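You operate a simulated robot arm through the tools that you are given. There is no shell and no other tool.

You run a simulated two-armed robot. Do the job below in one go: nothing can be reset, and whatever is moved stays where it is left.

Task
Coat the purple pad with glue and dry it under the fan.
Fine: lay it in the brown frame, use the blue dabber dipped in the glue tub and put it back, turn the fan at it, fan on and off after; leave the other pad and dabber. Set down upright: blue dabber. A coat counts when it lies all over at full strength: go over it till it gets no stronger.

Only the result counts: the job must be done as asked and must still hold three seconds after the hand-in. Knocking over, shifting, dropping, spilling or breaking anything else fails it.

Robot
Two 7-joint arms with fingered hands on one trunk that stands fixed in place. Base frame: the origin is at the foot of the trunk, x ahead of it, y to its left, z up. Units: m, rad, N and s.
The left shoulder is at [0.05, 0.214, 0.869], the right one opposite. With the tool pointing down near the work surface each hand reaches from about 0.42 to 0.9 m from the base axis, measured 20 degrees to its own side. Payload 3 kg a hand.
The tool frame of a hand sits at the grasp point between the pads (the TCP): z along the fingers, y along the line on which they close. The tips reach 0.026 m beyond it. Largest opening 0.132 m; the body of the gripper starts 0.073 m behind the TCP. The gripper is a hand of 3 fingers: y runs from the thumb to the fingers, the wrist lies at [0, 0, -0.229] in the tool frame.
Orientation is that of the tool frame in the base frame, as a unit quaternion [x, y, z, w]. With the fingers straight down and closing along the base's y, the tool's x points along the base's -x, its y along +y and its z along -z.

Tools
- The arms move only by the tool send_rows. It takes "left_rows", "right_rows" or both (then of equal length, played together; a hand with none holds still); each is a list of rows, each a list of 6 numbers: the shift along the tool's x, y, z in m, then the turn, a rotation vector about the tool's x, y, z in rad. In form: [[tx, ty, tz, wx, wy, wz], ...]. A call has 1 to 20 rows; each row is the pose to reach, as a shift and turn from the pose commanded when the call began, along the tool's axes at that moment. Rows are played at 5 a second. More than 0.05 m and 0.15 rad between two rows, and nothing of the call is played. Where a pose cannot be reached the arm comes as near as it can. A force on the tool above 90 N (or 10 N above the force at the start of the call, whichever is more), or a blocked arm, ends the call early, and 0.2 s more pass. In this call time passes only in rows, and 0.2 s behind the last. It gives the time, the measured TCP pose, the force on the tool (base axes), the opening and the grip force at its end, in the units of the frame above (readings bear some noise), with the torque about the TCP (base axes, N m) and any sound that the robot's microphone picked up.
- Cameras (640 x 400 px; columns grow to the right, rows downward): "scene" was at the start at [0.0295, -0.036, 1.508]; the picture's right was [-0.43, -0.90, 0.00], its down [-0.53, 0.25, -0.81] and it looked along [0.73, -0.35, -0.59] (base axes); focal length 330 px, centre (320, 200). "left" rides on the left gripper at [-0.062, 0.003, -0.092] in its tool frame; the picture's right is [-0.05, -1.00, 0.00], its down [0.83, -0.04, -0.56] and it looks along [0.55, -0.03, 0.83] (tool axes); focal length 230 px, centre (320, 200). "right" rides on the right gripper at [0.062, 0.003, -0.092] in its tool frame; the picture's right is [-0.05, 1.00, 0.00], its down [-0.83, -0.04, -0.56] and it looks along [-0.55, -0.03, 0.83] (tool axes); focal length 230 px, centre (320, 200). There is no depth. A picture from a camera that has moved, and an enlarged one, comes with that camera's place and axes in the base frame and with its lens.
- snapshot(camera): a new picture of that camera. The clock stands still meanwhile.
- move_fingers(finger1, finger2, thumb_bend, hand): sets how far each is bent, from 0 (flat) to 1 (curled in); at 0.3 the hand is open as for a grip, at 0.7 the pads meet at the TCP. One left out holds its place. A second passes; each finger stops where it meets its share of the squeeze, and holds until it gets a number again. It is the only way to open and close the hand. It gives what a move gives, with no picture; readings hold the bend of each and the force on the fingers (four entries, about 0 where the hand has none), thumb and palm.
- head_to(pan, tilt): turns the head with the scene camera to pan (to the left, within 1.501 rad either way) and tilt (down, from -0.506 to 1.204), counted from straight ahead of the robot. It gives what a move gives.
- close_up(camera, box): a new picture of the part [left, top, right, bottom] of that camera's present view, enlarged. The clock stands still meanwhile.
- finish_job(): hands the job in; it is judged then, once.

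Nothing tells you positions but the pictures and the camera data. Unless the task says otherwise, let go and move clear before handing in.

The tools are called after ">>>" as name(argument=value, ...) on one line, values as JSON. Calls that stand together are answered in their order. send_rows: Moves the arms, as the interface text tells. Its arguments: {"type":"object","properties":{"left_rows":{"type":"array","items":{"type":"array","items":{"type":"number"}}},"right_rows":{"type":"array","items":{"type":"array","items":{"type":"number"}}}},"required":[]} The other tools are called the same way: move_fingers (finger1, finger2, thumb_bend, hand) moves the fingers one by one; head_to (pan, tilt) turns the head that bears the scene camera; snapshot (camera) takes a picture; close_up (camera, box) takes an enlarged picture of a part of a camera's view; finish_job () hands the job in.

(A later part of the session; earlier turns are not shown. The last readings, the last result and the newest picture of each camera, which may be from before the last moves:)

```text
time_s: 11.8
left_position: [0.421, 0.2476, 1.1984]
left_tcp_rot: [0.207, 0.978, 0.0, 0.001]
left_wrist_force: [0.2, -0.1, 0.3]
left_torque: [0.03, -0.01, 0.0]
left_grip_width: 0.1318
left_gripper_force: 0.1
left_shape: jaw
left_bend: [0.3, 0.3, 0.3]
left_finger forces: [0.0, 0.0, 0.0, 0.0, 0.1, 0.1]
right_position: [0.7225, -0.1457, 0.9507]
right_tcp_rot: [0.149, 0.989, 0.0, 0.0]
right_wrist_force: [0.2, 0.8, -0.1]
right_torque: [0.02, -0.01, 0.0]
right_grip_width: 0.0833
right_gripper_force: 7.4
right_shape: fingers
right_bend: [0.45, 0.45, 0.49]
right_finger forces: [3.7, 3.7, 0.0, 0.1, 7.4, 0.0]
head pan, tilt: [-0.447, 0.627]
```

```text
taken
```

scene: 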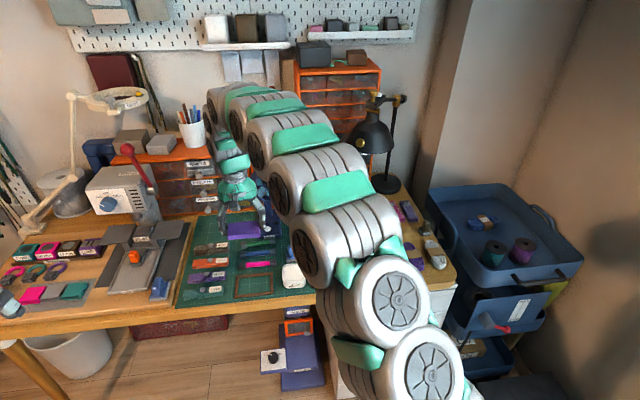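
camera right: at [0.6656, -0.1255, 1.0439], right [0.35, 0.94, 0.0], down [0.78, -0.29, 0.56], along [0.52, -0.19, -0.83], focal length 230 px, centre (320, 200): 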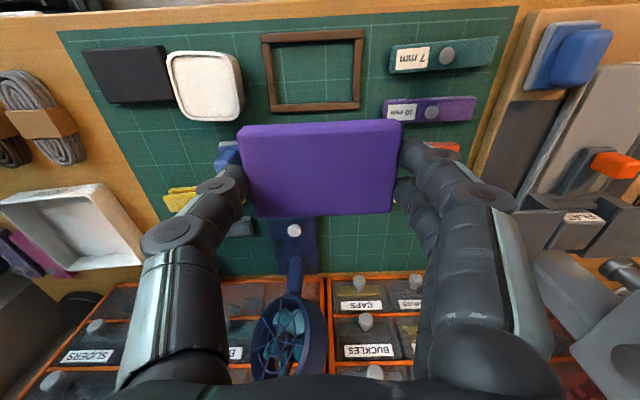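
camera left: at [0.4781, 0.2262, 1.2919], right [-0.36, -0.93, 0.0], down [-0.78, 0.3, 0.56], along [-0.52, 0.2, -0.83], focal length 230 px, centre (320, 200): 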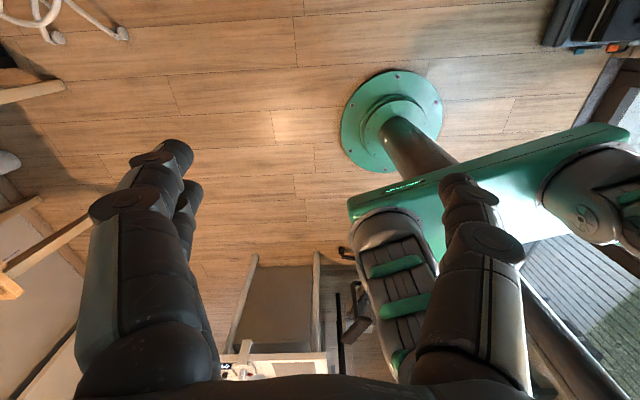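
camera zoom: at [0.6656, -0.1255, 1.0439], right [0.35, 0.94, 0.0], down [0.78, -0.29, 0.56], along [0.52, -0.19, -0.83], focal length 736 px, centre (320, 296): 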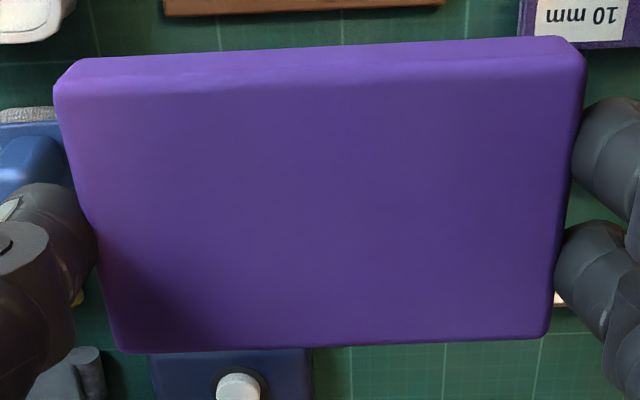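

The frame opening is about 93×64 mm, centred at tool (+0.034, -0.006) with only +0.5° of yaw, and the pad is centred and aligned in the hand. I'll shift over and descend partway.

>>> send_rows(right_rows=[[0.0173, -0.0034, 0, 0, 0, 0.004], [0.0346, -0.0068, 0.01, 0, 0, 0.008], [0.0346, -0.0068, 0.05, 0, 0, 0.008], [0.0346, -0.0068, 0.09, 0, 0, 0.008], [0.0346, -0.0068, 0.12, 0, 0, 0.008], [0.0346, -0.0068, 0.145, 0, 0, 0.008]])

>>> snapshot(camera="right")

>>> close_up(camera="right", box=[200, 60, 440, 230])

>>> close_up(camera="scene", box=[220, 220, 310, 310])

```text
time_s: 13.2
left_position: [0.4216, 0.2489, 1.1995]
left_tcp_rot: [0.206, 0.978, 0.0, 0.0]
left_wrist_force: [0.3, -0.6, -0.3]
left_torque: [-0.03, 0.05, -0.03]
left_grip_width: 0.1318
left_gripper_force: 0.1
left_shape: jaw
left_bend: [0.3, 0.3, 0.3]
left_finger forces: [0.0, 0.1, 0.1, 0.0, 0.0, 0.0]
right_position: [0.6869, -0.1399, 0.8049]
right_tcp_rot: [0.153, 0.988, 0.0, 0.0]
right_wrist_force: [0.0, 0.1, -0.8]
right_torque: [0.0, 0.0, 0.0]
right_grip_width: 0.0835
right_gripper_force: 7.0
right_shape: fingers
right_bend: [0.45, 0.45, 0.49]
right_finger forces: [3.9, 3.7, 0.0, 0.1, 7.4, 0.1]
head pan, tilt: [-0.447, 0.627]
```

```text
taken
camera right: at [0.6305, -0.1211, 0.8978], right [0.35, 0.94, 0.0], down [0.78, -0.29, 0.55], along [0.52, -0.2, -0.83], focal length 230 px, centre (320, 200)
```

right: 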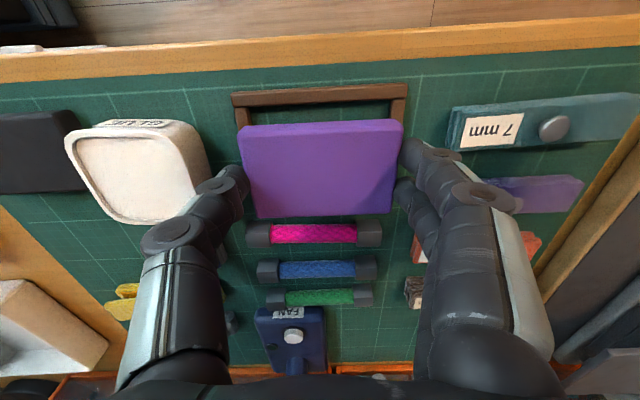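

```text
2.35 times, centred on (320, 145) of right
camera zoom: at [0.6305, -0.1211, 0.8978], right [0.35, 0.94, 0.0], down [0.78, -0.29, 0.55], along [0.52, -0.2, -0.83], focal length 541 px, centre (320, 329)
```

zoom: 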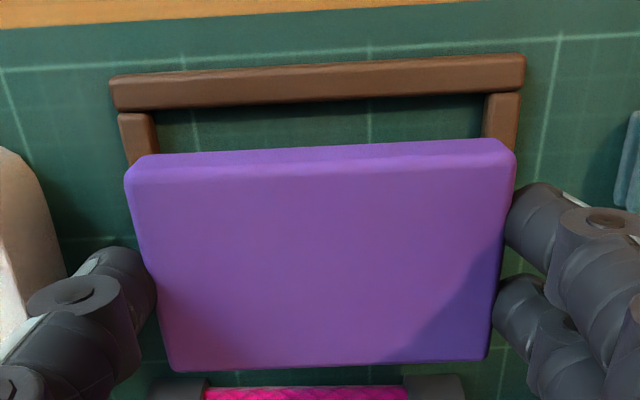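

```text
4.44 times, centred on (265, 265) of scene
camera zoom: at [0.0296, -0.036, 1.508], right [-0.43, -0.9, 0.0], down [-0.53, 0.25, -0.81], along [0.73, -0.35, -0.59], focal length 1469 px, centre (564, -89)
```

zoom: 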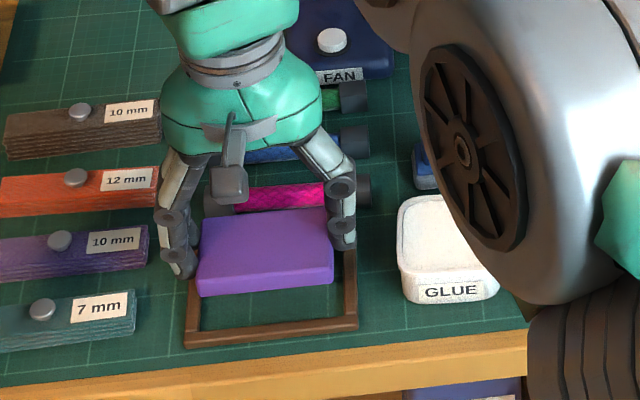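

The pad is over the frame with about 1.6 mm of correction needed. I'll correct that and lower in steps, watching the force.

>>> send_rows(right_rows=[[-0.0016, 0.0005, 0.01, 0, 0, 0], [-0.0016, 0.0005, 0.018, 0, 0, 0], [-0.0016, 0.0005, 0.024, 0, 0, 0], [-0.0016, 0.0005, 0.028, 0, 0, 0]])

>>> close_up(camera="right", box=[200, 60, 440, 230])

>>> close_up(camera="scene", box=[220, 220, 310, 310])

```text
time_s: 14.2
left_position: [0.4212, 0.2483, 1.1992]
left_tcp_rot: [0.207, 0.978, 0.0, 0.0]
left_wrist_force: [0.7, 0.7, 0.1]
left_torque: [0.01, 0.01, 0.02]
left_grip_width: 0.1319
left_gripper_force: 0.0
left_shape: jaw
left_bend: [0.3, 0.3, 0.3]
left_finger forces: [0.0, 0.0, 0.0, 0.1, 0.1, 0.1]
right_position: [0.6883, -0.1419, 0.7775]
right_tcp_rot: [0.153, 0.988, 0.0, 0.001]
right_wrist_force: [-0.5, -0.9, -1.3]
right_torque: [0.01, 0.02, 0.06]
right_grip_width: 0.0833
right_gripper_force: 7.9
right_shape: fingers
right_bend: [0.45, 0.45, 0.49]
right_finger forces: [3.8, 3.6, 0.0, 0.1, 7.5, 0.0]
head pan, tilt: [-0.447, 0.627]
```

```text
2.35 times, centred on (320, 145) of right
camera zoom: at [0.6319, -0.1216, 0.8703], right [0.35, 0.94, 0.0], down [0.78, -0.29, 0.56], along [0.52, -0.2, -0.83], focal length 541 px, centre (320, 329)
```

zoom: 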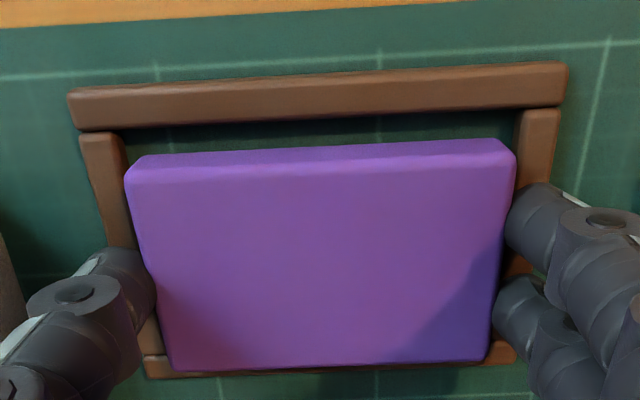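

```text
4.44 times, centred on (265, 265) of scene
camera zoom: at [0.0296, -0.036, 1.508], right [-0.43, -0.9, 0.0], down [-0.53, 0.25, -0.81], along [0.73, -0.35, -0.59], focal length 1469 px, centre (564, -89)
```

zoom: 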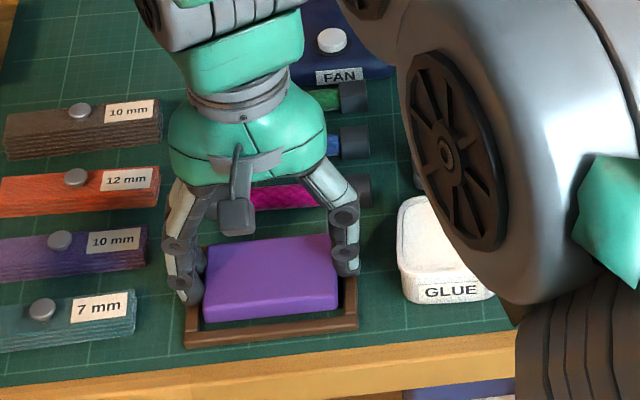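

Alignment is within about 1 mm and the pad's bottom is right at the frame's top. I'll lower further in small steps.

>>> send_rows(right_rows=[[0, 0, 0.0015, 0, 0, 0], [0, 0, 0.003, 0, 0, 0]])

>>> close_up(camera="right", box=[200, 60, 440, 230])

```text
time_s: 14.8
left_position: [0.4209, 0.2478, 1.1992]
left_tcp_rot: [0.206, 0.979, -0.001, 0.0]
left_wrist_force: [0.1, -0.4, -0.7]
left_torque: [0.0, 0.03, -0.01]
left_grip_width: 0.1317
left_gripper_force: 0.1
left_shape: jaw
left_bend: [0.3, 0.3, 0.3]
left_finger forces: [0.1, 0.0, 0.0, 0.0, 0.0, 0.1]
right_position: [0.6886, -0.1415, 0.7749]
right_tcp_rot: [0.154, 0.988, 0.0, 0.001]
right_wrist_force: [-5.3, -0.6, 15.8]
right_torque: [0.72, -0.03, 0.19]
right_grip_width: 0.0832
right_gripper_force: 15.8
right_shape: fingers
right_bend: [0.45, 0.45, 0.49]
right_finger forces: [11.3, 10.8, 0.1, 0.0, 9.0, 0.0]
head pan, tilt: [-0.447, 0.627]
```

```text
2.35 times, centred on (320, 145) of right
camera zoom: at [0.6322, -0.1214, 0.8682], right [0.35, 0.94, 0.0], down [0.78, -0.29, 0.56], along [0.52, -0.2, -0.83], focal length 541 px, centre (320, 329)
```

zoom: 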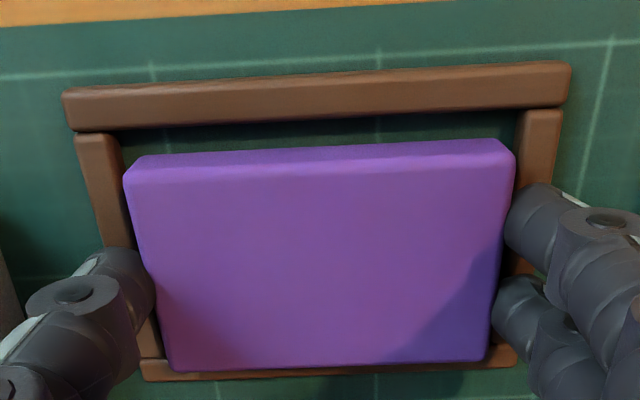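

The fingertips have met the frame's left bar while the pad bottom is already inside the opening, 2–4 mm above the mat. I'll relieve the contact by 1.5 mm and release gently.

>>> send_rows(right_rows=[[0, 0, -0.0017, 0, 0, 0]])

>>> move_fingers(hand="right", finger1=0.4, finger2=0.4, thumb_bend=0.44)

>>> close_up(camera="right", box=[200, 60, 440, 230])

>>> close_up(camera="scene", box=[220, 220, 310, 310])

```text
time_s: 15.2
left_position: [0.42, 0.2488, 1.2]
left_tcp_rot: [0.206, 0.978, 0.0, 0.0]
left_wrist_force: [0.3, -0.1, 0.7]
left_torque: [-0.03, 0.01, -0.01]
left_grip_width: 0.1321
left_gripper_force: 0.0
left_shape: jaw
left_bend: [0.3, 0.3, 0.3]
left_finger forces: [0.0, 0.0, 0.0, 0.0, 0.0, 0.1]
right_position: [0.6889, -0.1419, 0.7751]
right_tcp_rot: [0.154, 0.988, 0.0, 0.0]
right_wrist_force: [-0.6, -0.4, 0.7]
right_torque: [-0.01, -0.01, 0.02]
right_grip_width: 0.0832
right_gripper_force: 7.4
right_shape: fingers
right_bend: [0.45, 0.45, 0.49]
right_finger forces: [3.6, 3.7, 0.0, 0.0, 7.7, 0.1]
head pan, tilt: [-0.447, 0.627]
```

```text
time_s: 16.2
left_position: [0.4208, 0.2485, 1.1999]
left_tcp_rot: [0.205, 0.979, -0.001, 0.001]
left_wrist_force: [0.4, -0.3, -0.3]
left_torque: [-0.01, 0.0, -0.03]
left_grip_width: 0.132
left_gripper_force: 0.1
left_shape: jaw
left_bend: [0.3, 0.3, 0.3]
left_finger forces: [0.0, 0.0, 0.1, 0.0, 0.0, 0.1]
right_position: [0.6889, -0.1424, 0.7749]
right_tcp_rot: [0.154, 0.988, 0.0, 0.0]
right_wrist_force: [0.3, 0.7, 0.4]
right_torque: [-0.01, 0.0, 0.0]
right_grip_width: 0.0943
right_gripper_force: 0.0
right_shape: fingers
right_bend: [0.4, 0.4, 0.44]
right_finger forces: [0.0, 0.0, 0.1, 0.1, 0.0, 0.0]
head pan, tilt: [-0.447, 0.627]
```

```text
2.35 times, centred on (320, 145) of right
camera zoom: at [0.632, -0.1216, 0.8692], right [0.35, 0.94, 0.0], down [0.78, -0.29, 0.56], along [0.52, -0.2, -0.83], focal length 541 px, centre (320, 329)
```

zoom: 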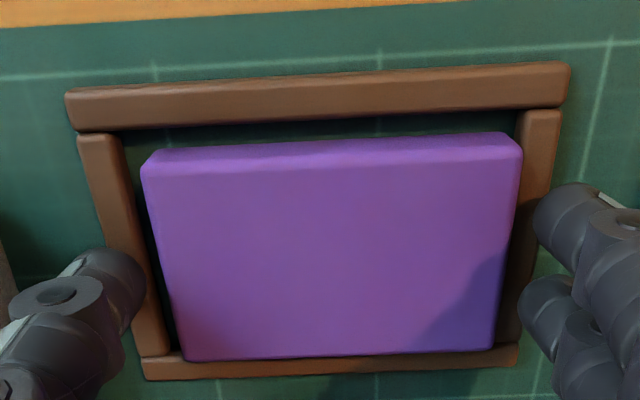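

```text
4.44 times, centred on (265, 265) of scene
camera zoom: at [0.0295, -0.036, 1.508], right [-0.43, -0.9, 0.0], down [-0.53, 0.25, -0.81], along [0.73, -0.35, -0.59], focal length 1469 px, centre (564, -89)
```

zoom: 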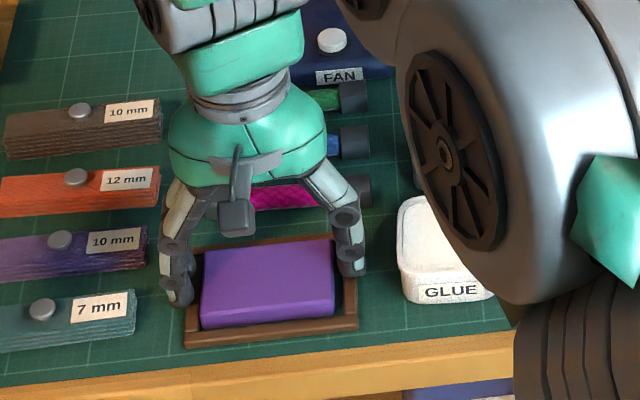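

The pad dropped into the frame. I'll rise straight up and inspect it.

>>> send_rows(right_rows=[[0, 0, -0.02, 0, 0, 0], [0, 0, -0.05, 0, 0, 0], [0, 0, -0.09, 0, 0, 0], [0, 0, -0.13, 0, 0, 0]])

>>> snapshot(camera="right")

>>> close_up(camera="right", box=[240, 60, 400, 160])

>>> close_up(camera="scene", box=[220, 240, 300, 310])

```text
time_s: 17.2
left_position: [0.4216, 0.2478, 1.1998]
left_tcp_rot: [0.206, 0.979, 0.0, -0.001]
left_wrist_force: [0.2, -0.4, 0.4]
left_torque: [0.0, -0.02, -0.01]
left_grip_width: 0.1319
left_gripper_force: 0.1
left_shape: jaw
left_bend: [0.3, 0.3, 0.3]
left_finger forces: [0.1, 0.0, 0.0, 0.1, 0.0, 0.0]
right_position: [0.6886, -0.1416, 0.9052]
right_tcp_rot: [0.154, 0.988, 0.0, 0.0]
right_wrist_force: [-0.6, -1.1, -0.3]
right_torque: [0.01, -0.03, -0.04]
right_grip_width: 0.0943
right_gripper_force: 0.0
right_shape: fingers
right_bend: [0.4, 0.4, 0.44]
right_finger forces: [0.1, 0.0, 0.1, 0.0, 0.1, 0.0]
head pan, tilt: [-0.447, 0.627]
```

```text
taken
camera right: at [0.6322, -0.1216, 0.999], right [0.35, 0.94, 0.0], down [0.78, -0.29, 0.56], along [0.52, -0.2, -0.83], focal length 230 px, centre (320, 200)
```

right: 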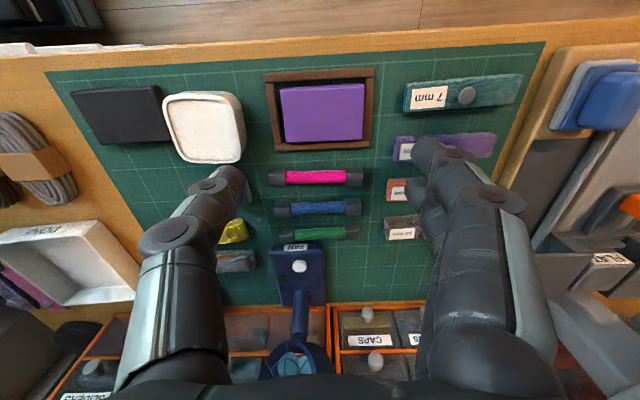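

```text
4.00 times, centred on (320, 110) of right
camera zoom: at [0.6322, -0.1216, 0.999], right [0.35, 0.94, 0.0], down [0.78, -0.29, 0.56], along [0.52, -0.2, -0.83], focal length 920 px, centre (320, 560)
```

zoom: 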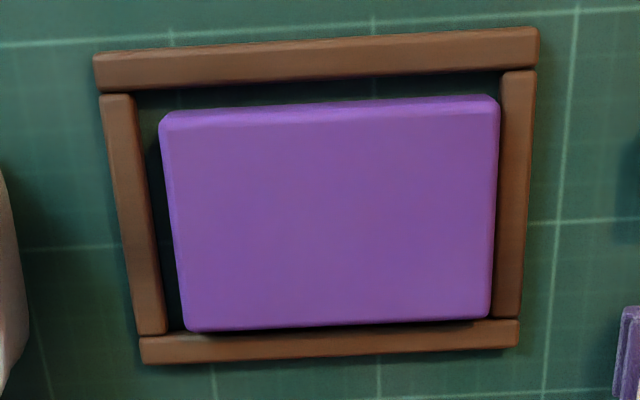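

```text
5.71 times, centred on (260, 275) of scene
camera zoom: at [0.0295, -0.036, 1.508], right [-0.43, -0.9, 0.0], down [-0.53, 0.25, -0.81], along [0.73, -0.35, -0.59], focal length 1889 px, centre (663, -229)
```

zoom: 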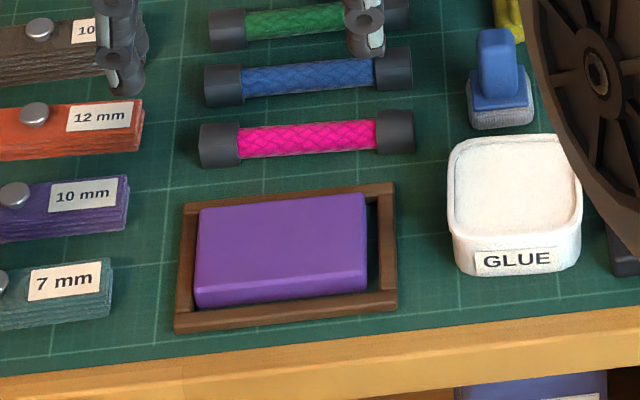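

The pad lies flat inside the frame. I'll zoom in on the dabber and tub to measure them for the next step.

>>> close_up(camera="scene", box=[275, 235, 315, 265])

>>> send_rows(right_rows=[[0.0, -0.04, -0.02, 0, 0, 0], [-0.01, -0.08, -0.03, 0, 0, 0], [-0.02, -0.12, -0.03, 0, 0, 0]])

>>> snapshot(camera="right")

>>> snapshot(camera="scene")

```text
13.33 times, centred on (295, 250) of scene
camera zoom: at [0.0295, -0.036, 1.508], right [-0.43, -0.9, 0.0], down [-0.53, 0.25, -0.81], along [0.73, -0.35, -0.59], focal length 4407 px, centre (653, -467)
```

zoom: 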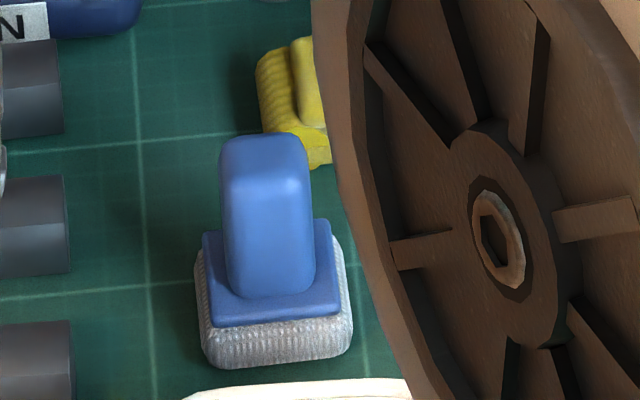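

```text
time_s: 18.0
left_position: [0.4206, 0.2473, 1.1997]
left_tcp_rot: [0.205, 0.979, 0.0, 0.0]
left_wrist_force: [0.3, 0.2, -0.8]
left_torque: [-0.01, 0.0, -0.01]
left_grip_width: 0.1318
left_gripper_force: 0.2
left_shape: jaw
left_bend: [0.3, 0.3, 0.3]
left_finger forces: [0.0, 0.0, 0.0, 0.1, 0.0, 0.1]
right_position: [0.6716, -0.2636, 0.934]
right_tcp_rot: [0.154, 0.988, 0.001, -0.001]
right_wrist_force: [0.6, -0.1, -1.2]
right_torque: [0.0, -0.01, 0.0]
right_grip_width: 0.0944
right_gripper_force: 0.0
right_shape: fingers
right_bend: [0.4, 0.4, 0.44]
right_finger forces: [0.1, 0.0, 0.0, 0.0, 0.1, 0.0]
head pan, tilt: [-0.447, 0.627]
```

```text
taken
camera right: at [0.6145, -0.2426, 1.0283], right [0.35, 0.94, 0.0], down [0.78, -0.29, 0.55], along [0.52, -0.2, -0.83], focal length 230 px, centre (320, 200)
```

right: 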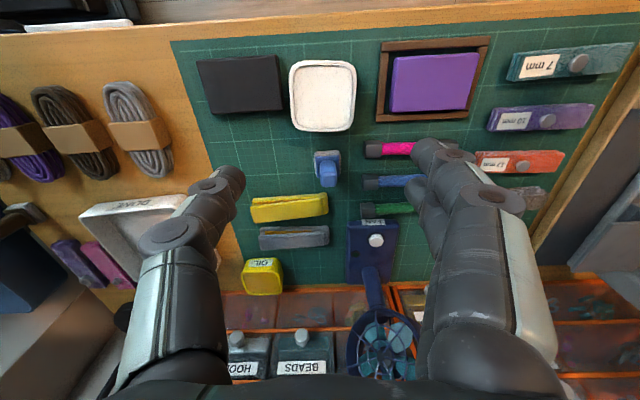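

```text
taken
```

scene: 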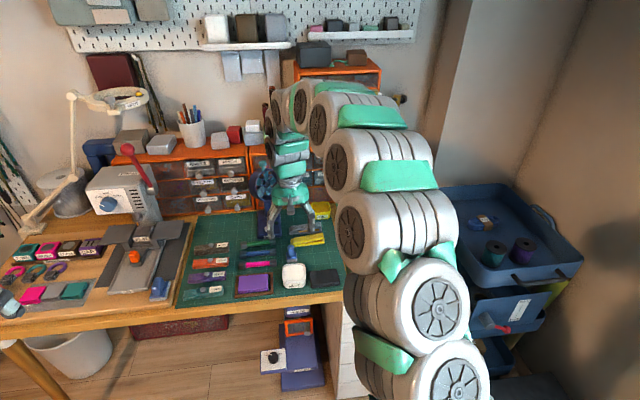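

>>> close_up(camera="right", box=[290, 135, 370, 195])

>>> close_up(camera="right", box=[270, 50, 370, 140])

>>> close_up(camera="right", box=[300, 200, 460, 390])

>>> close_up(camera="right", box=[360, 20, 500, 140])

```text
6.67 times, centred on (330, 165) of right
camera zoom: at [0.6145, -0.2426, 1.0283], right [0.35, 0.94, 0.0], down [0.78, -0.29, 0.55], along [0.52, -0.2, -0.83], focal length 1534 px, centre (253, 433)
```

zoom: 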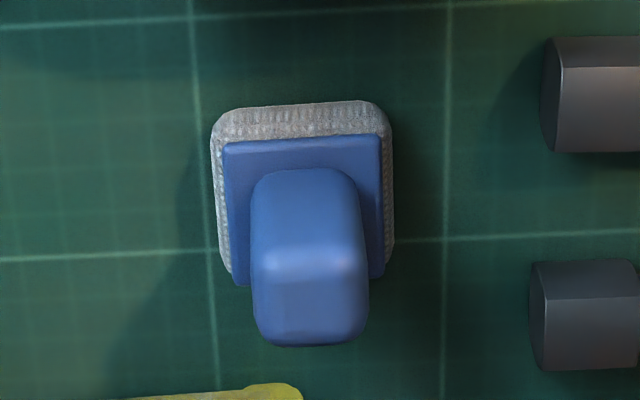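

```text
4.44 times, centred on (320, 95) of right
camera zoom: at [0.6145, -0.2426, 1.0283], right [0.35, 0.94, 0.0], down [0.78, -0.29, 0.55], along [0.52, -0.2, -0.83], focal length 1022 px, centre (320, 667)
```

zoom: 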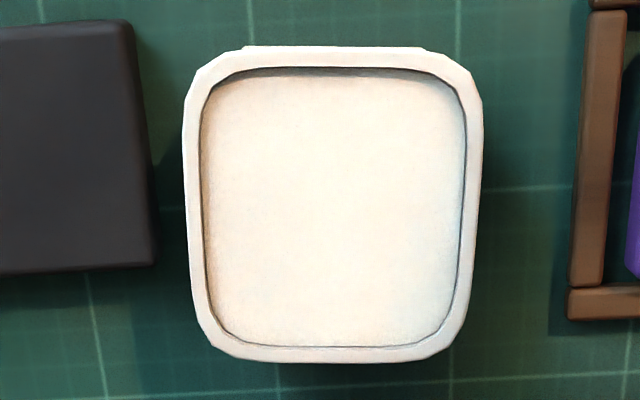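

```text
2.11 times, centred on (380, 295) of right
camera zoom: at [0.6145, -0.2426, 1.0283], right [0.35, 0.94, 0.0], down [0.78, -0.29, 0.55], along [0.52, -0.2, -0.83], focal length 484 px, centre (194, 0)
```

zoom: 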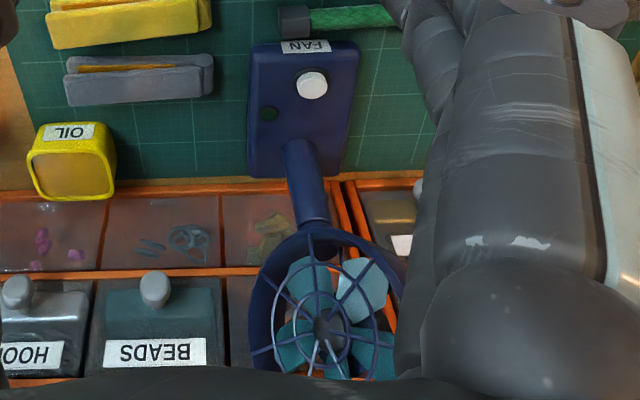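

```text
3.33 times, centred on (430, 80) of right
camera zoom: at [0.6145, -0.2426, 1.0283], right [0.35, 0.94, 0.0], down [0.78, -0.29, 0.55], along [0.52, -0.2, -0.83], focal length 767 px, centre (-47, 600)
```

zoom: 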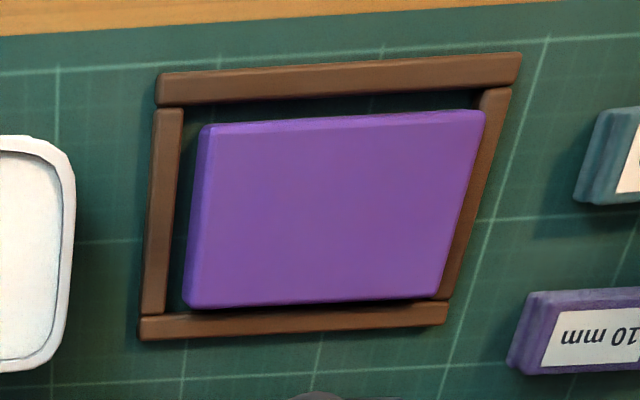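

The dabber's handle is about 20×15 mm, with its top at z≈0.786 and its base plate top at ≈0.748, located at tool (-0.0735, +0.007). The tub rim is at ≈0.767. I'll narrow the fingers to clear the tubes, then hover over the dabber.

>>> move_fingers(hand="right", finger1=0.54, finger2=0.54, thumb_bend=0.56)

>>> send_rows(right_rows=[[-0.0245, 0.0024, 0.01, 0, 0, 0], [-0.049, 0.0048, 0.03, 0, 0, 0], [-0.0735, 0.0072, 0.05, 0, 0, 0], [-0.0735, 0.0072, 0.08, 0, 0, 0]])

>>> snapshot(camera="right")

>>> close_up(camera="right", box=[250, 110, 390, 220])

>>> close_up(camera="scene", box=[250, 190, 340, 270])

```text
time_s: 19.0
left_position: [0.422, 0.248, 1.1995]
left_tcp_rot: [0.206, 0.978, 0.0, 0.0]
left_wrist_force: [-0.6, 0.4, -1.2]
left_torque: [0.03, 0.0, 0.01]
left_grip_width: 0.132
left_gripper_force: 0.0
left_shape: jaw
left_bend: [0.3, 0.3, 0.3]
left_finger forces: [0.0, 0.1, 0.0, 0.2, 0.0, 0.1]
right_position: [0.6708, -0.2625, 0.9335]
right_tcp_rot: [0.154, 0.988, 0.0, -0.001]
right_wrist_force: [0.1, -0.2, -0.1]
right_torque: [-0.01, -0.04, -0.03]
right_grip_width: 0.0519
right_gripper_force: 0.0
right_shape: fingers
right_bend: [0.54, 0.54, 0.56]
right_finger forces: [0.0, 0.0, 0.0, 0.0, 0.1, 0.1]
head pan, tilt: [-0.447, 0.627]
```

```text
time_s: 20.0
left_position: [0.4205, 0.2481, 1.2004]
left_tcp_rot: [0.206, 0.979, 0.001, 0.0]
left_wrist_force: [0.6, 0.4, 0.6]
left_torque: [0.0, 0.01, 0.01]
left_grip_width: 0.1319
left_gripper_force: 0.1
left_shape: jaw
left_bend: [0.3, 0.3, 0.3]
left_finger forces: [0.1, 0.1, 0.0, 0.0, 0.0, 0.0]
right_position: [0.7443, -0.2782, 0.8555]
right_tcp_rot: [0.153, 0.988, 0.0, 0.001]
right_wrist_force: [-0.1, -0.4, 0.4]
right_torque: [0.01, 0.0, 0.01]
right_grip_width: 0.0518
right_gripper_force: 0.0
right_shape: fingers
right_bend: [0.54, 0.54, 0.56]
right_finger forces: [0.1, 0.0, 0.0, 0.0, 0.0, 0.1]
head pan, tilt: [-0.447, 0.627]
```

```text
taken
camera right: at [0.6871, -0.2574, 0.9486], right [0.35, 0.94, 0.0], down [0.78, -0.29, 0.55], along [0.52, -0.2, -0.83], focal length 230 px, centre (320, 200)
```

right: 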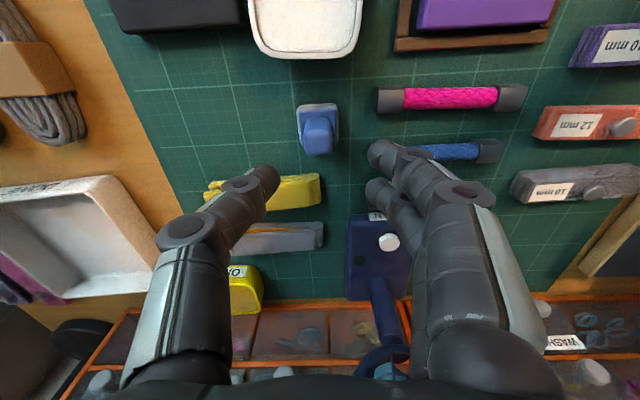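

```text
3.64 times, centred on (320, 165) of right
camera zoom: at [0.6871, -0.2574, 0.9486], right [0.35, 0.94, 0.0], down [0.78, -0.29, 0.55], along [0.52, -0.2, -0.83], focal length 837 px, centre (320, 327)
```

zoom: 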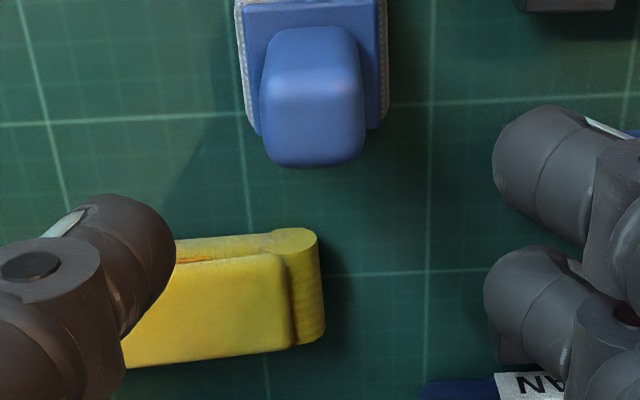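

```text
5.00 times, centred on (295, 230) of scene
camera zoom: at [0.0296, -0.036, 1.508], right [-0.43, -0.9, 0.0], down [-0.53, 0.25, -0.81], along [0.73, -0.35, -0.59], focal length 1653 px, centre (445, 50)
```

zoom: 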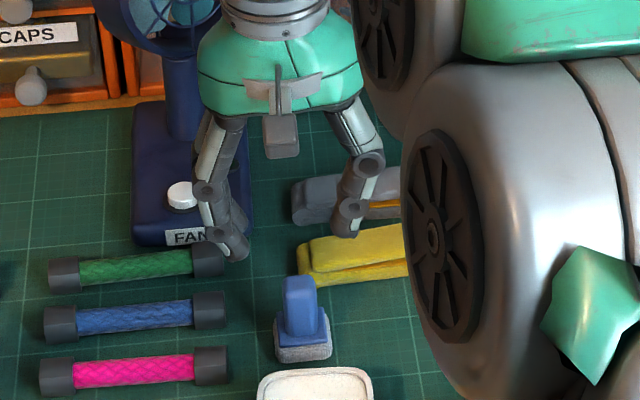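

The handle is nearly centred under the grip. I'll make a 3 mm sideways correction and lower around the handle.

>>> send_rows(right_rows=[[0.0012, -0.003, 0.01, 0, 0, 0], [0.0012, -0.003, 0.03, 0, 0, 0], [0.0012, -0.003, 0.05, 0, 0, 0], [0.0012, -0.003, 0.065, 0, 0, 0], [0.0012, -0.003, 0.072, 0, 0, 0]])

>>> snapshot(camera="right")

>>> close_up(camera="right", box=[250, 130, 390, 240])

>>> close_up(camera="scene", box=[250, 200, 340, 280])

```text
time_s: 21.2
left_position: [0.4201, 0.248, 1.1995]
left_tcp_rot: [0.206, 0.979, 0.0, 0.001]
left_wrist_force: [1.1, 0.8, -0.4]
left_torque: [0.0, 0.01, 0.0]
left_grip_width: 0.1318
left_gripper_force: 0.0
left_shape: jaw
left_bend: [0.3, 0.3, 0.3]
left_finger forces: [0.1, 0.1, 0.0, 0.0, 0.1, 0.0]
right_position: [0.7415, -0.2816, 0.7833]
right_tcp_rot: [0.154, 0.988, 0.0, 0.0]
right_wrist_force: [0.1, 0.0, 0.4]
right_torque: [0.02, -0.02, 0.02]
right_grip_width: 0.0519
right_gripper_force: 0.0
right_shape: fingers
right_bend: [0.54, 0.54, 0.56]
right_finger forces: [0.0, 0.0, 0.1, 0.1, 0.0, 0.0]
head pan, tilt: [-0.447, 0.627]
```

```text
taken
camera right: at [0.6855, -0.2598, 0.8768], right [0.35, 0.94, 0.0], down [0.78, -0.29, 0.56], along [0.52, -0.2, -0.83], focal length 230 px, centre (320, 200)
```

right: 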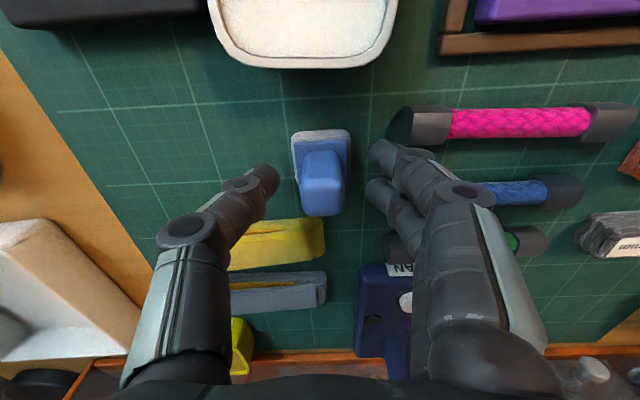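

```text
3.64 times, centred on (320, 185) of right
camera zoom: at [0.6855, -0.2598, 0.8768], right [0.35, 0.94, 0.0], down [0.78, -0.29, 0.56], along [0.52, -0.2, -0.83], focal length 837 px, centre (320, 254)
```

zoom: 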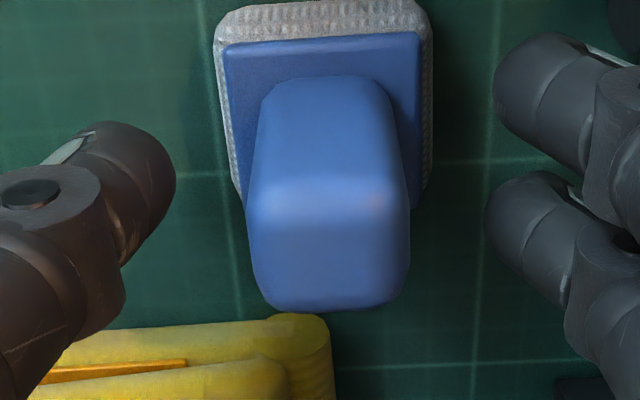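

```text
5.00 times, centred on (295, 240) of scene
camera zoom: at [0.0295, -0.036, 1.508], right [-0.43, -0.9, 0.0], down [-0.53, 0.25, -0.81], along [0.73, -0.35, -0.59], focal length 1653 px, centre (445, 0)
```

zoom: 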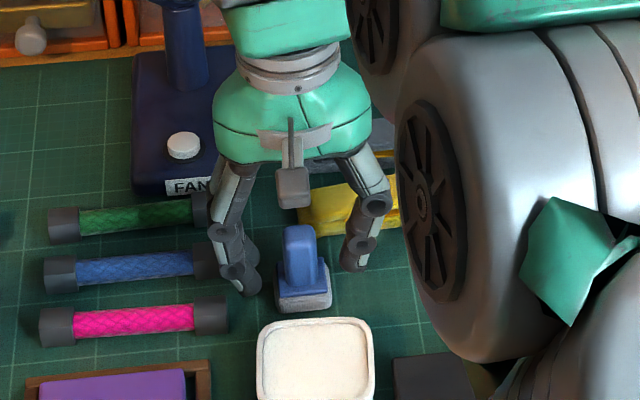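

The handle sits midway between the thumb and both fingers. I'll close on it.

>>> move_fingers(hand="right", finger1=0.61, finger2=0.61, thumb_bend=0.63)

>>> close_up(camera="right", box=[250, 130, 390, 240])

```text
time_s: 22.2
left_position: [0.4212, 0.2483, 1.1983]
left_tcp_rot: [0.207, 0.978, 0.0, 0.0]
left_wrist_force: [-0.2, 0.1, 0.6]
left_torque: [0.0, 0.0, 0.0]
left_grip_width: 0.1318
left_gripper_force: 0.1
left_shape: jaw
left_bend: [0.3, 0.3, 0.3]
left_finger forces: [0.0, 0.0, 0.1, 0.0, 0.1, 0.1]
right_position: [0.7421, -0.2803, 0.7837]
right_tcp_rot: [0.154, 0.988, 0.001, 0.0]
right_wrist_force: [-0.6, 0.1, 0.3]
right_torque: [-0.01, 0.01, 0.0]
right_grip_width: 0.0293
right_gripper_force: 0.0
right_shape: fingers
right_bend: [0.61, 0.61, 0.63]
right_finger forces: [0.0, 0.0, 0.0, 0.0, 0.1, 0.0]
head pan, tilt: [-0.447, 0.627]
```

```text
3.64 times, centred on (320, 185) of right
camera zoom: at [0.6854, -0.2597, 0.8771], right [0.35, 0.94, 0.0], down [0.78, -0.29, 0.56], along [0.52, -0.2, -0.83], focal length 837 px, centre (320, 254)
```

zoom: 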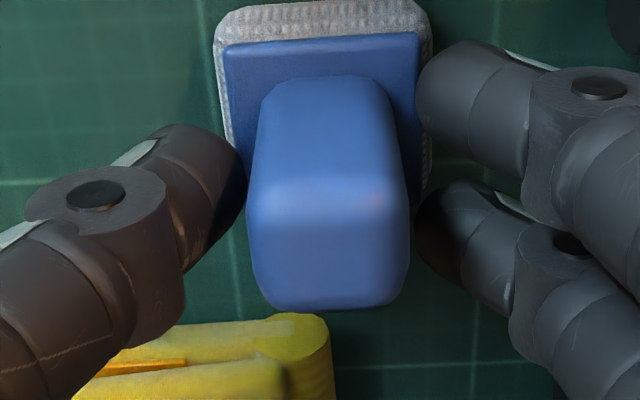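

>>> move_fingers(hand="right", finger1=0.7, finger2=0.7, thumb_bend=0.7)

>>> close_up(camera="right", box=[250, 130, 390, 240])

>>> close_up(camera="scene", box=[265, 220, 325, 270])

```text
time_s: 23.2
left_position: [0.4203, 0.2476, 1.1997]
left_tcp_rot: [0.205, 0.979, 0.0, 0.001]
left_wrist_force: [0.2, 0.8, -0.1]
left_torque: [0.01, -0.01, -0.02]
left_grip_width: 0.1317
left_gripper_force: 0.0
left_shape: jaw
left_bend: [0.3, 0.3, 0.3]
left_finger forces: [0.0, 0.1, 0.1, 0.1, 0.0, 0.1]
right_position: [0.7415, -0.28, 0.783]
right_tcp_rot: [0.154, 0.988, 0.0, 0.0]
right_wrist_force: [-0.2, 0.4, 0.1]
right_torque: [-0.01, 0.03, -0.01]
right_grip_width: 0.0198
right_gripper_force: 6.7
right_shape: fingers
right_bend: [0.65, 0.65, 0.67]
right_finger forces: [3.7, 3.0, 0.1, 0.0, 7.1, 0.1]
head pan, tilt: [-0.447, 0.627]
```

```text
3.64 times, centred on (320, 185) of right
camera zoom: at [0.6854, -0.2597, 0.8771], right [0.35, 0.94, 0.0], down [0.78, -0.29, 0.56], along [0.52, -0.2, -0.83], focal length 837 px, centre (320, 254)
```

zoom: 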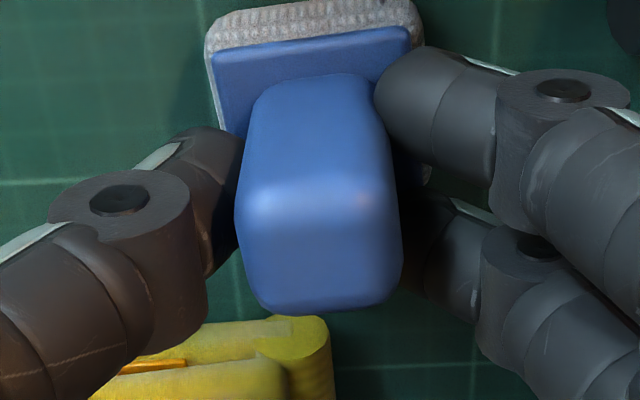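

```text
8.00 times, centred on (295, 245) of scene
camera zoom: at [0.0295, -0.036, 1.508], right [-0.43, -0.9, 0.0], down [-0.53, 0.25, -0.81], along [0.73, -0.35, -0.59], focal length 2644 px, centre (520, -160)
```

zoom: 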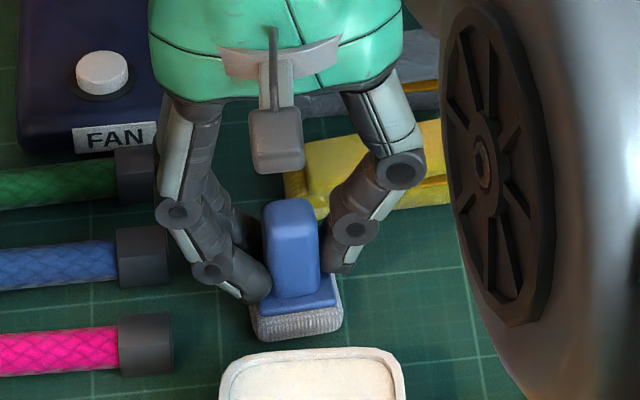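

The dabber is held at about 7 N. I'll lift it and carry it over the glue tub.

>>> send_rows(right_rows=[[0, 0, -0.01, 0, 0, 0], [0, 0, -0.03, 0, 0, 0], [0, 0, -0.06, 0, 0, 0], [0, 0, -0.08, 0, 0, 0], [0.022, -0.0008, -0.08, 0, 0, 0], [0.045, -0.0015, -0.08, 0, 0, 0], [0.067, -0.0023, -0.08, 0, 0, 0], [0.089, -0.003, -0.08, 0, 0, 0]])

>>> snapshot(camera="right")

>>> close_up(camera="right", box=[230, 80, 410, 230])

>>> close_up(camera="scene", box=[255, 220, 335, 300])

```text
time_s: 25.0
left_position: [0.4197, 0.2479, 1.199]
left_tcp_rot: [0.206, 0.979, 0.0, 0.0]
left_wrist_force: [0.4, 0.0, 0.8]
left_torque: [-0.01, 0.01, 0.0]
left_grip_width: 0.1318
left_gripper_force: 0.0
left_shape: jaw
left_bend: [0.3, 0.3, 0.3]
left_finger forces: [0.0, 0.1, 0.1, 0.0, 0.1, 0.1]
right_position: [0.6563, -0.2563, 0.864]
right_tcp_rot: [0.154, 0.988, 0.0, 0.002]
right_wrist_force: [0.0, -0.1, -0.1]
right_torque: [0.0, 0.01, 0.01]
right_grip_width: 0.0197
right_gripper_force: 6.6
right_shape: fingers
right_bend: [0.65, 0.66, 0.67]
right_finger forces: [4.0, 2.9, 0.0, 0.0, 6.9, 0.1]
head pan, tilt: [-0.447, 0.627]
```

```text
taken
camera right: at [0.5987, -0.2356, 0.9579], right [0.35, 0.94, 0.0], down [0.78, -0.29, 0.56], along [0.52, -0.2, -0.83], focal length 230 px, centre (320, 200)
```

right: 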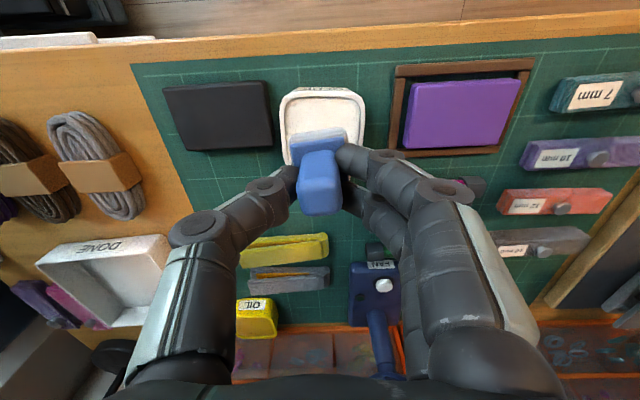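

```text
2.67 times, centred on (320, 155) of right
camera zoom: at [0.5987, -0.2356, 0.9579], right [0.35, 0.94, 0.0], down [0.78, -0.29, 0.56], along [0.52, -0.2, -0.83], focal length 614 px, centre (320, 320)
```

zoom: 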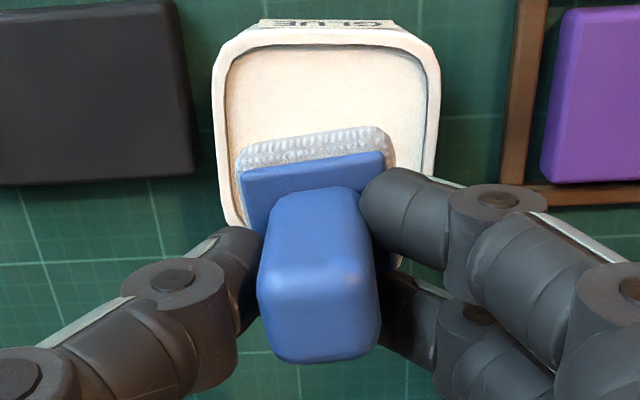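

```text
5.00 times, centred on (295, 260) of scene
camera zoom: at [0.0295, -0.036, 1.508], right [-0.43, -0.9, 0.0], down [-0.53, 0.25, -0.81], along [0.73, -0.35, -0.59], focal length 1653 px, centre (445, -100)
```

zoom: 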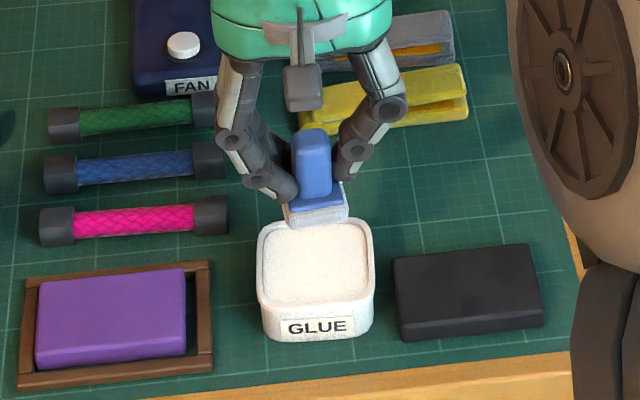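

The dabber is centred over the tub. I'll lower it towards the glue in steps.

>>> send_rows(right_rows=[[0, 0.002, 0.015, 0, 0, 0], [0, 0.002, 0.03, 0, 0, 0], [0, 0.002, 0.042, 0, 0, 0]])

>>> close_up(camera="right", box=[230, 80, 410, 230])

>>> close_up(camera="scene", box=[265, 240, 325, 290])

```text
time_s: 25.8
left_position: [0.4204, 0.2477, 1.1994]
left_tcp_rot: [0.206, 0.979, 0.001, 0.0]
left_wrist_force: [-0.1, 0.0, 1.0]
left_torque: [-0.01, 0.0, 0.03]
left_grip_width: 0.1322
left_gripper_force: 0.0
left_shape: jaw
left_bend: [0.3, 0.3, 0.3]
left_finger forces: [0.0, 0.0, 0.0, 0.1, 0.1, 0.1]
right_position: [0.6556, -0.2542, 0.8221]
right_tcp_rot: [0.154, 0.988, 0.0, 0.0]
right_wrist_force: [-0.9, -0.2, -0.3]
right_torque: [-0.01, 0.04, 0.01]
right_grip_width: 0.0199
right_gripper_force: 7.0
right_shape: fingers
right_bend: [0.65, 0.66, 0.67]
right_finger forces: [3.9, 3.0, 0.1, 0.0, 6.9, 0.0]
head pan, tilt: [-0.447, 0.627]
```

```text
2.67 times, centred on (320, 155) of right
camera zoom: at [0.5996, -0.234, 0.9147], right [0.35, 0.94, 0.0], down [0.78, -0.29, 0.55], along [0.52, -0.2, -0.83], focal length 614 px, centre (320, 320)
```

zoom: 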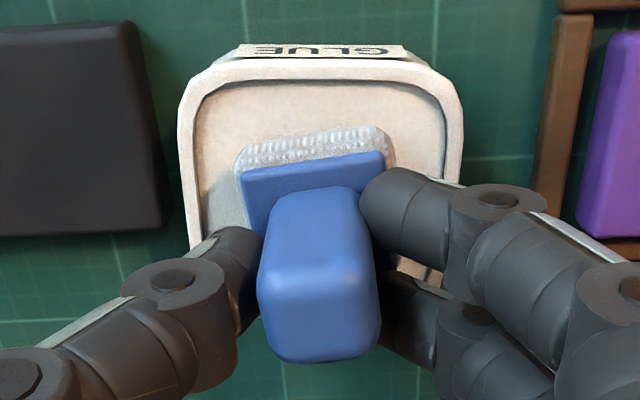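

```text
8.00 times, centred on (295, 265) of scene
camera zoom: at [0.0296, -0.036, 1.508], right [-0.43, -0.9, 0.0], down [-0.53, 0.25, -0.81], along [0.73, -0.35, -0.59], focal length 2644 px, centre (520, -320)
```

zoom: 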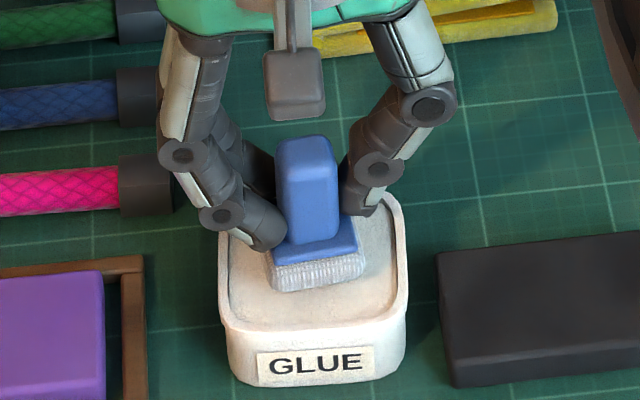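

>>> send_rows(right_rows=[[0, 0, 0.004, 0, 0, 0], [0, 0, 0.008, 0, 0, 0]])

>>> close_up(camera="right", box=[230, 80, 410, 230])

>>> close_up(camera="scene", box=[265, 240, 325, 290])

```text
time_s: 26.4
left_position: [0.4213, 0.2474, 1.1983]
left_tcp_rot: [0.206, 0.978, 0.0, -0.001]
left_wrist_force: [0.5, 0.7, -0.4]
left_torque: [0.03, 0.06, 0.04]
left_grip_width: 0.1319
left_gripper_force: 0.1
left_shape: jaw
left_bend: [0.3, 0.3, 0.3]
left_finger forces: [0.0, 0.0, 0.1, 0.1, 0.0, 0.1]
right_position: [0.6561, -0.2544, 0.813]
right_tcp_rot: [0.155, 0.988, -0.001, 0.001]
right_wrist_force: [0.7, 0.7, 0.3]
right_torque: [0.02, -0.04, -0.01]
right_grip_width: 0.0195
right_gripper_force: 6.5
right_shape: fingers
right_bend: [0.65, 0.66, 0.67]
right_finger forces: [3.9, 2.9, 0.0, 0.0, 6.8, 0.0]
head pan, tilt: [-0.447, 0.627]
```

```text
2.67 times, centred on (320, 155) of right
camera zoom: at [0.5995, -0.2339, 0.907], right [0.35, 0.94, 0.0], down [0.78, -0.29, 0.55], along [0.52, -0.2, -0.83], focal length 614 px, centre (320, 320)
```

zoom: 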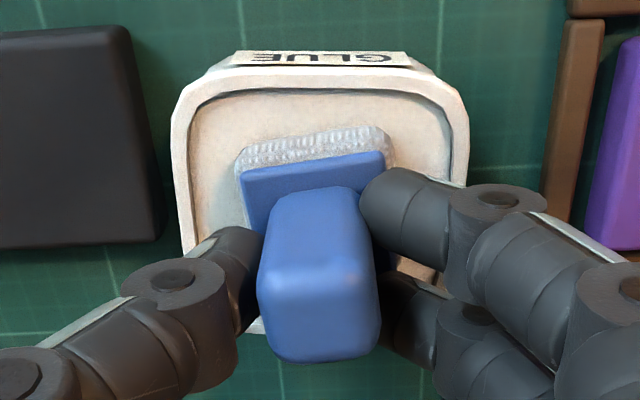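

```text
8.00 times, centred on (295, 265) of scene
camera zoom: at [0.0295, -0.036, 1.508], right [-0.43, -0.9, 0.0], down [-0.53, 0.25, -0.81], along [0.73, -0.35, -0.59], focal length 2644 px, centre (520, -320)
```

zoom: 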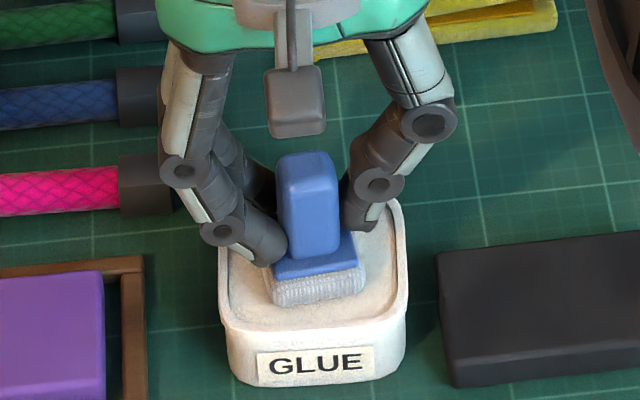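

>>> send_rows(right_rows=[[0, 0, 0.002, 0, 0, 0], [0, 0, 0.004, 0, 0, 0]])

>>> close_up(camera="scene", box=[265, 240, 325, 290])

```text
time_s: 27.0
left_position: [0.4202, 0.2483, 1.1998]
left_tcp_rot: [0.206, 0.979, 0.0, 0.0]
left_wrist_force: [0.0, -0.2, -0.2]
left_torque: [-0.02, 0.02, 0.0]
left_grip_width: 0.132
left_gripper_force: 0.1
left_shape: jaw
left_bend: [0.3, 0.3, 0.3]
left_finger forces: [0.1, 0.0, 0.0, 0.0, 0.0, 0.0]
right_position: [0.6566, -0.255, 0.8102]
right_tcp_rot: [0.153, 0.988, -0.001, 0.001]
right_wrist_force: [-0.3, 0.8, 11.4]
right_torque: [0.07, 0.02, -0.07]
right_grip_width: 0.0189
right_gripper_force: 8.9
right_shape: fingers
right_bend: [0.66, 0.67, 0.68]
right_finger forces: [6.0, 3.6, 0.0, 0.1, 8.7, 0.0]
head pan, tilt: [-0.447, 0.627]
```

```text
8.00 times, centred on (295, 265) of scene
camera zoom: at [0.0294, -0.0359, 1.508], right [-0.43, -0.9, 0.0], down [-0.53, 0.25, -0.81], along [0.73, -0.35, -0.59], focal length 2644 px, centre (520, -320)
```

zoom: 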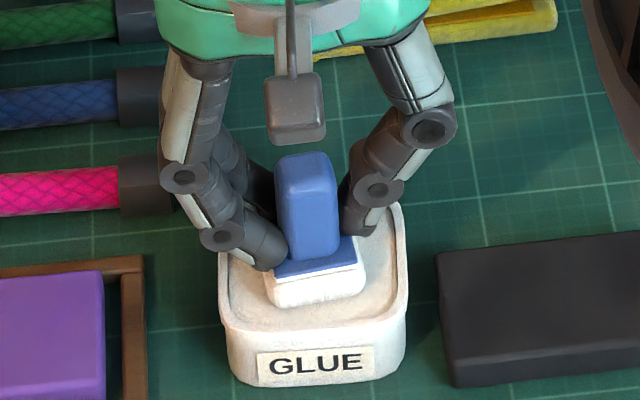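

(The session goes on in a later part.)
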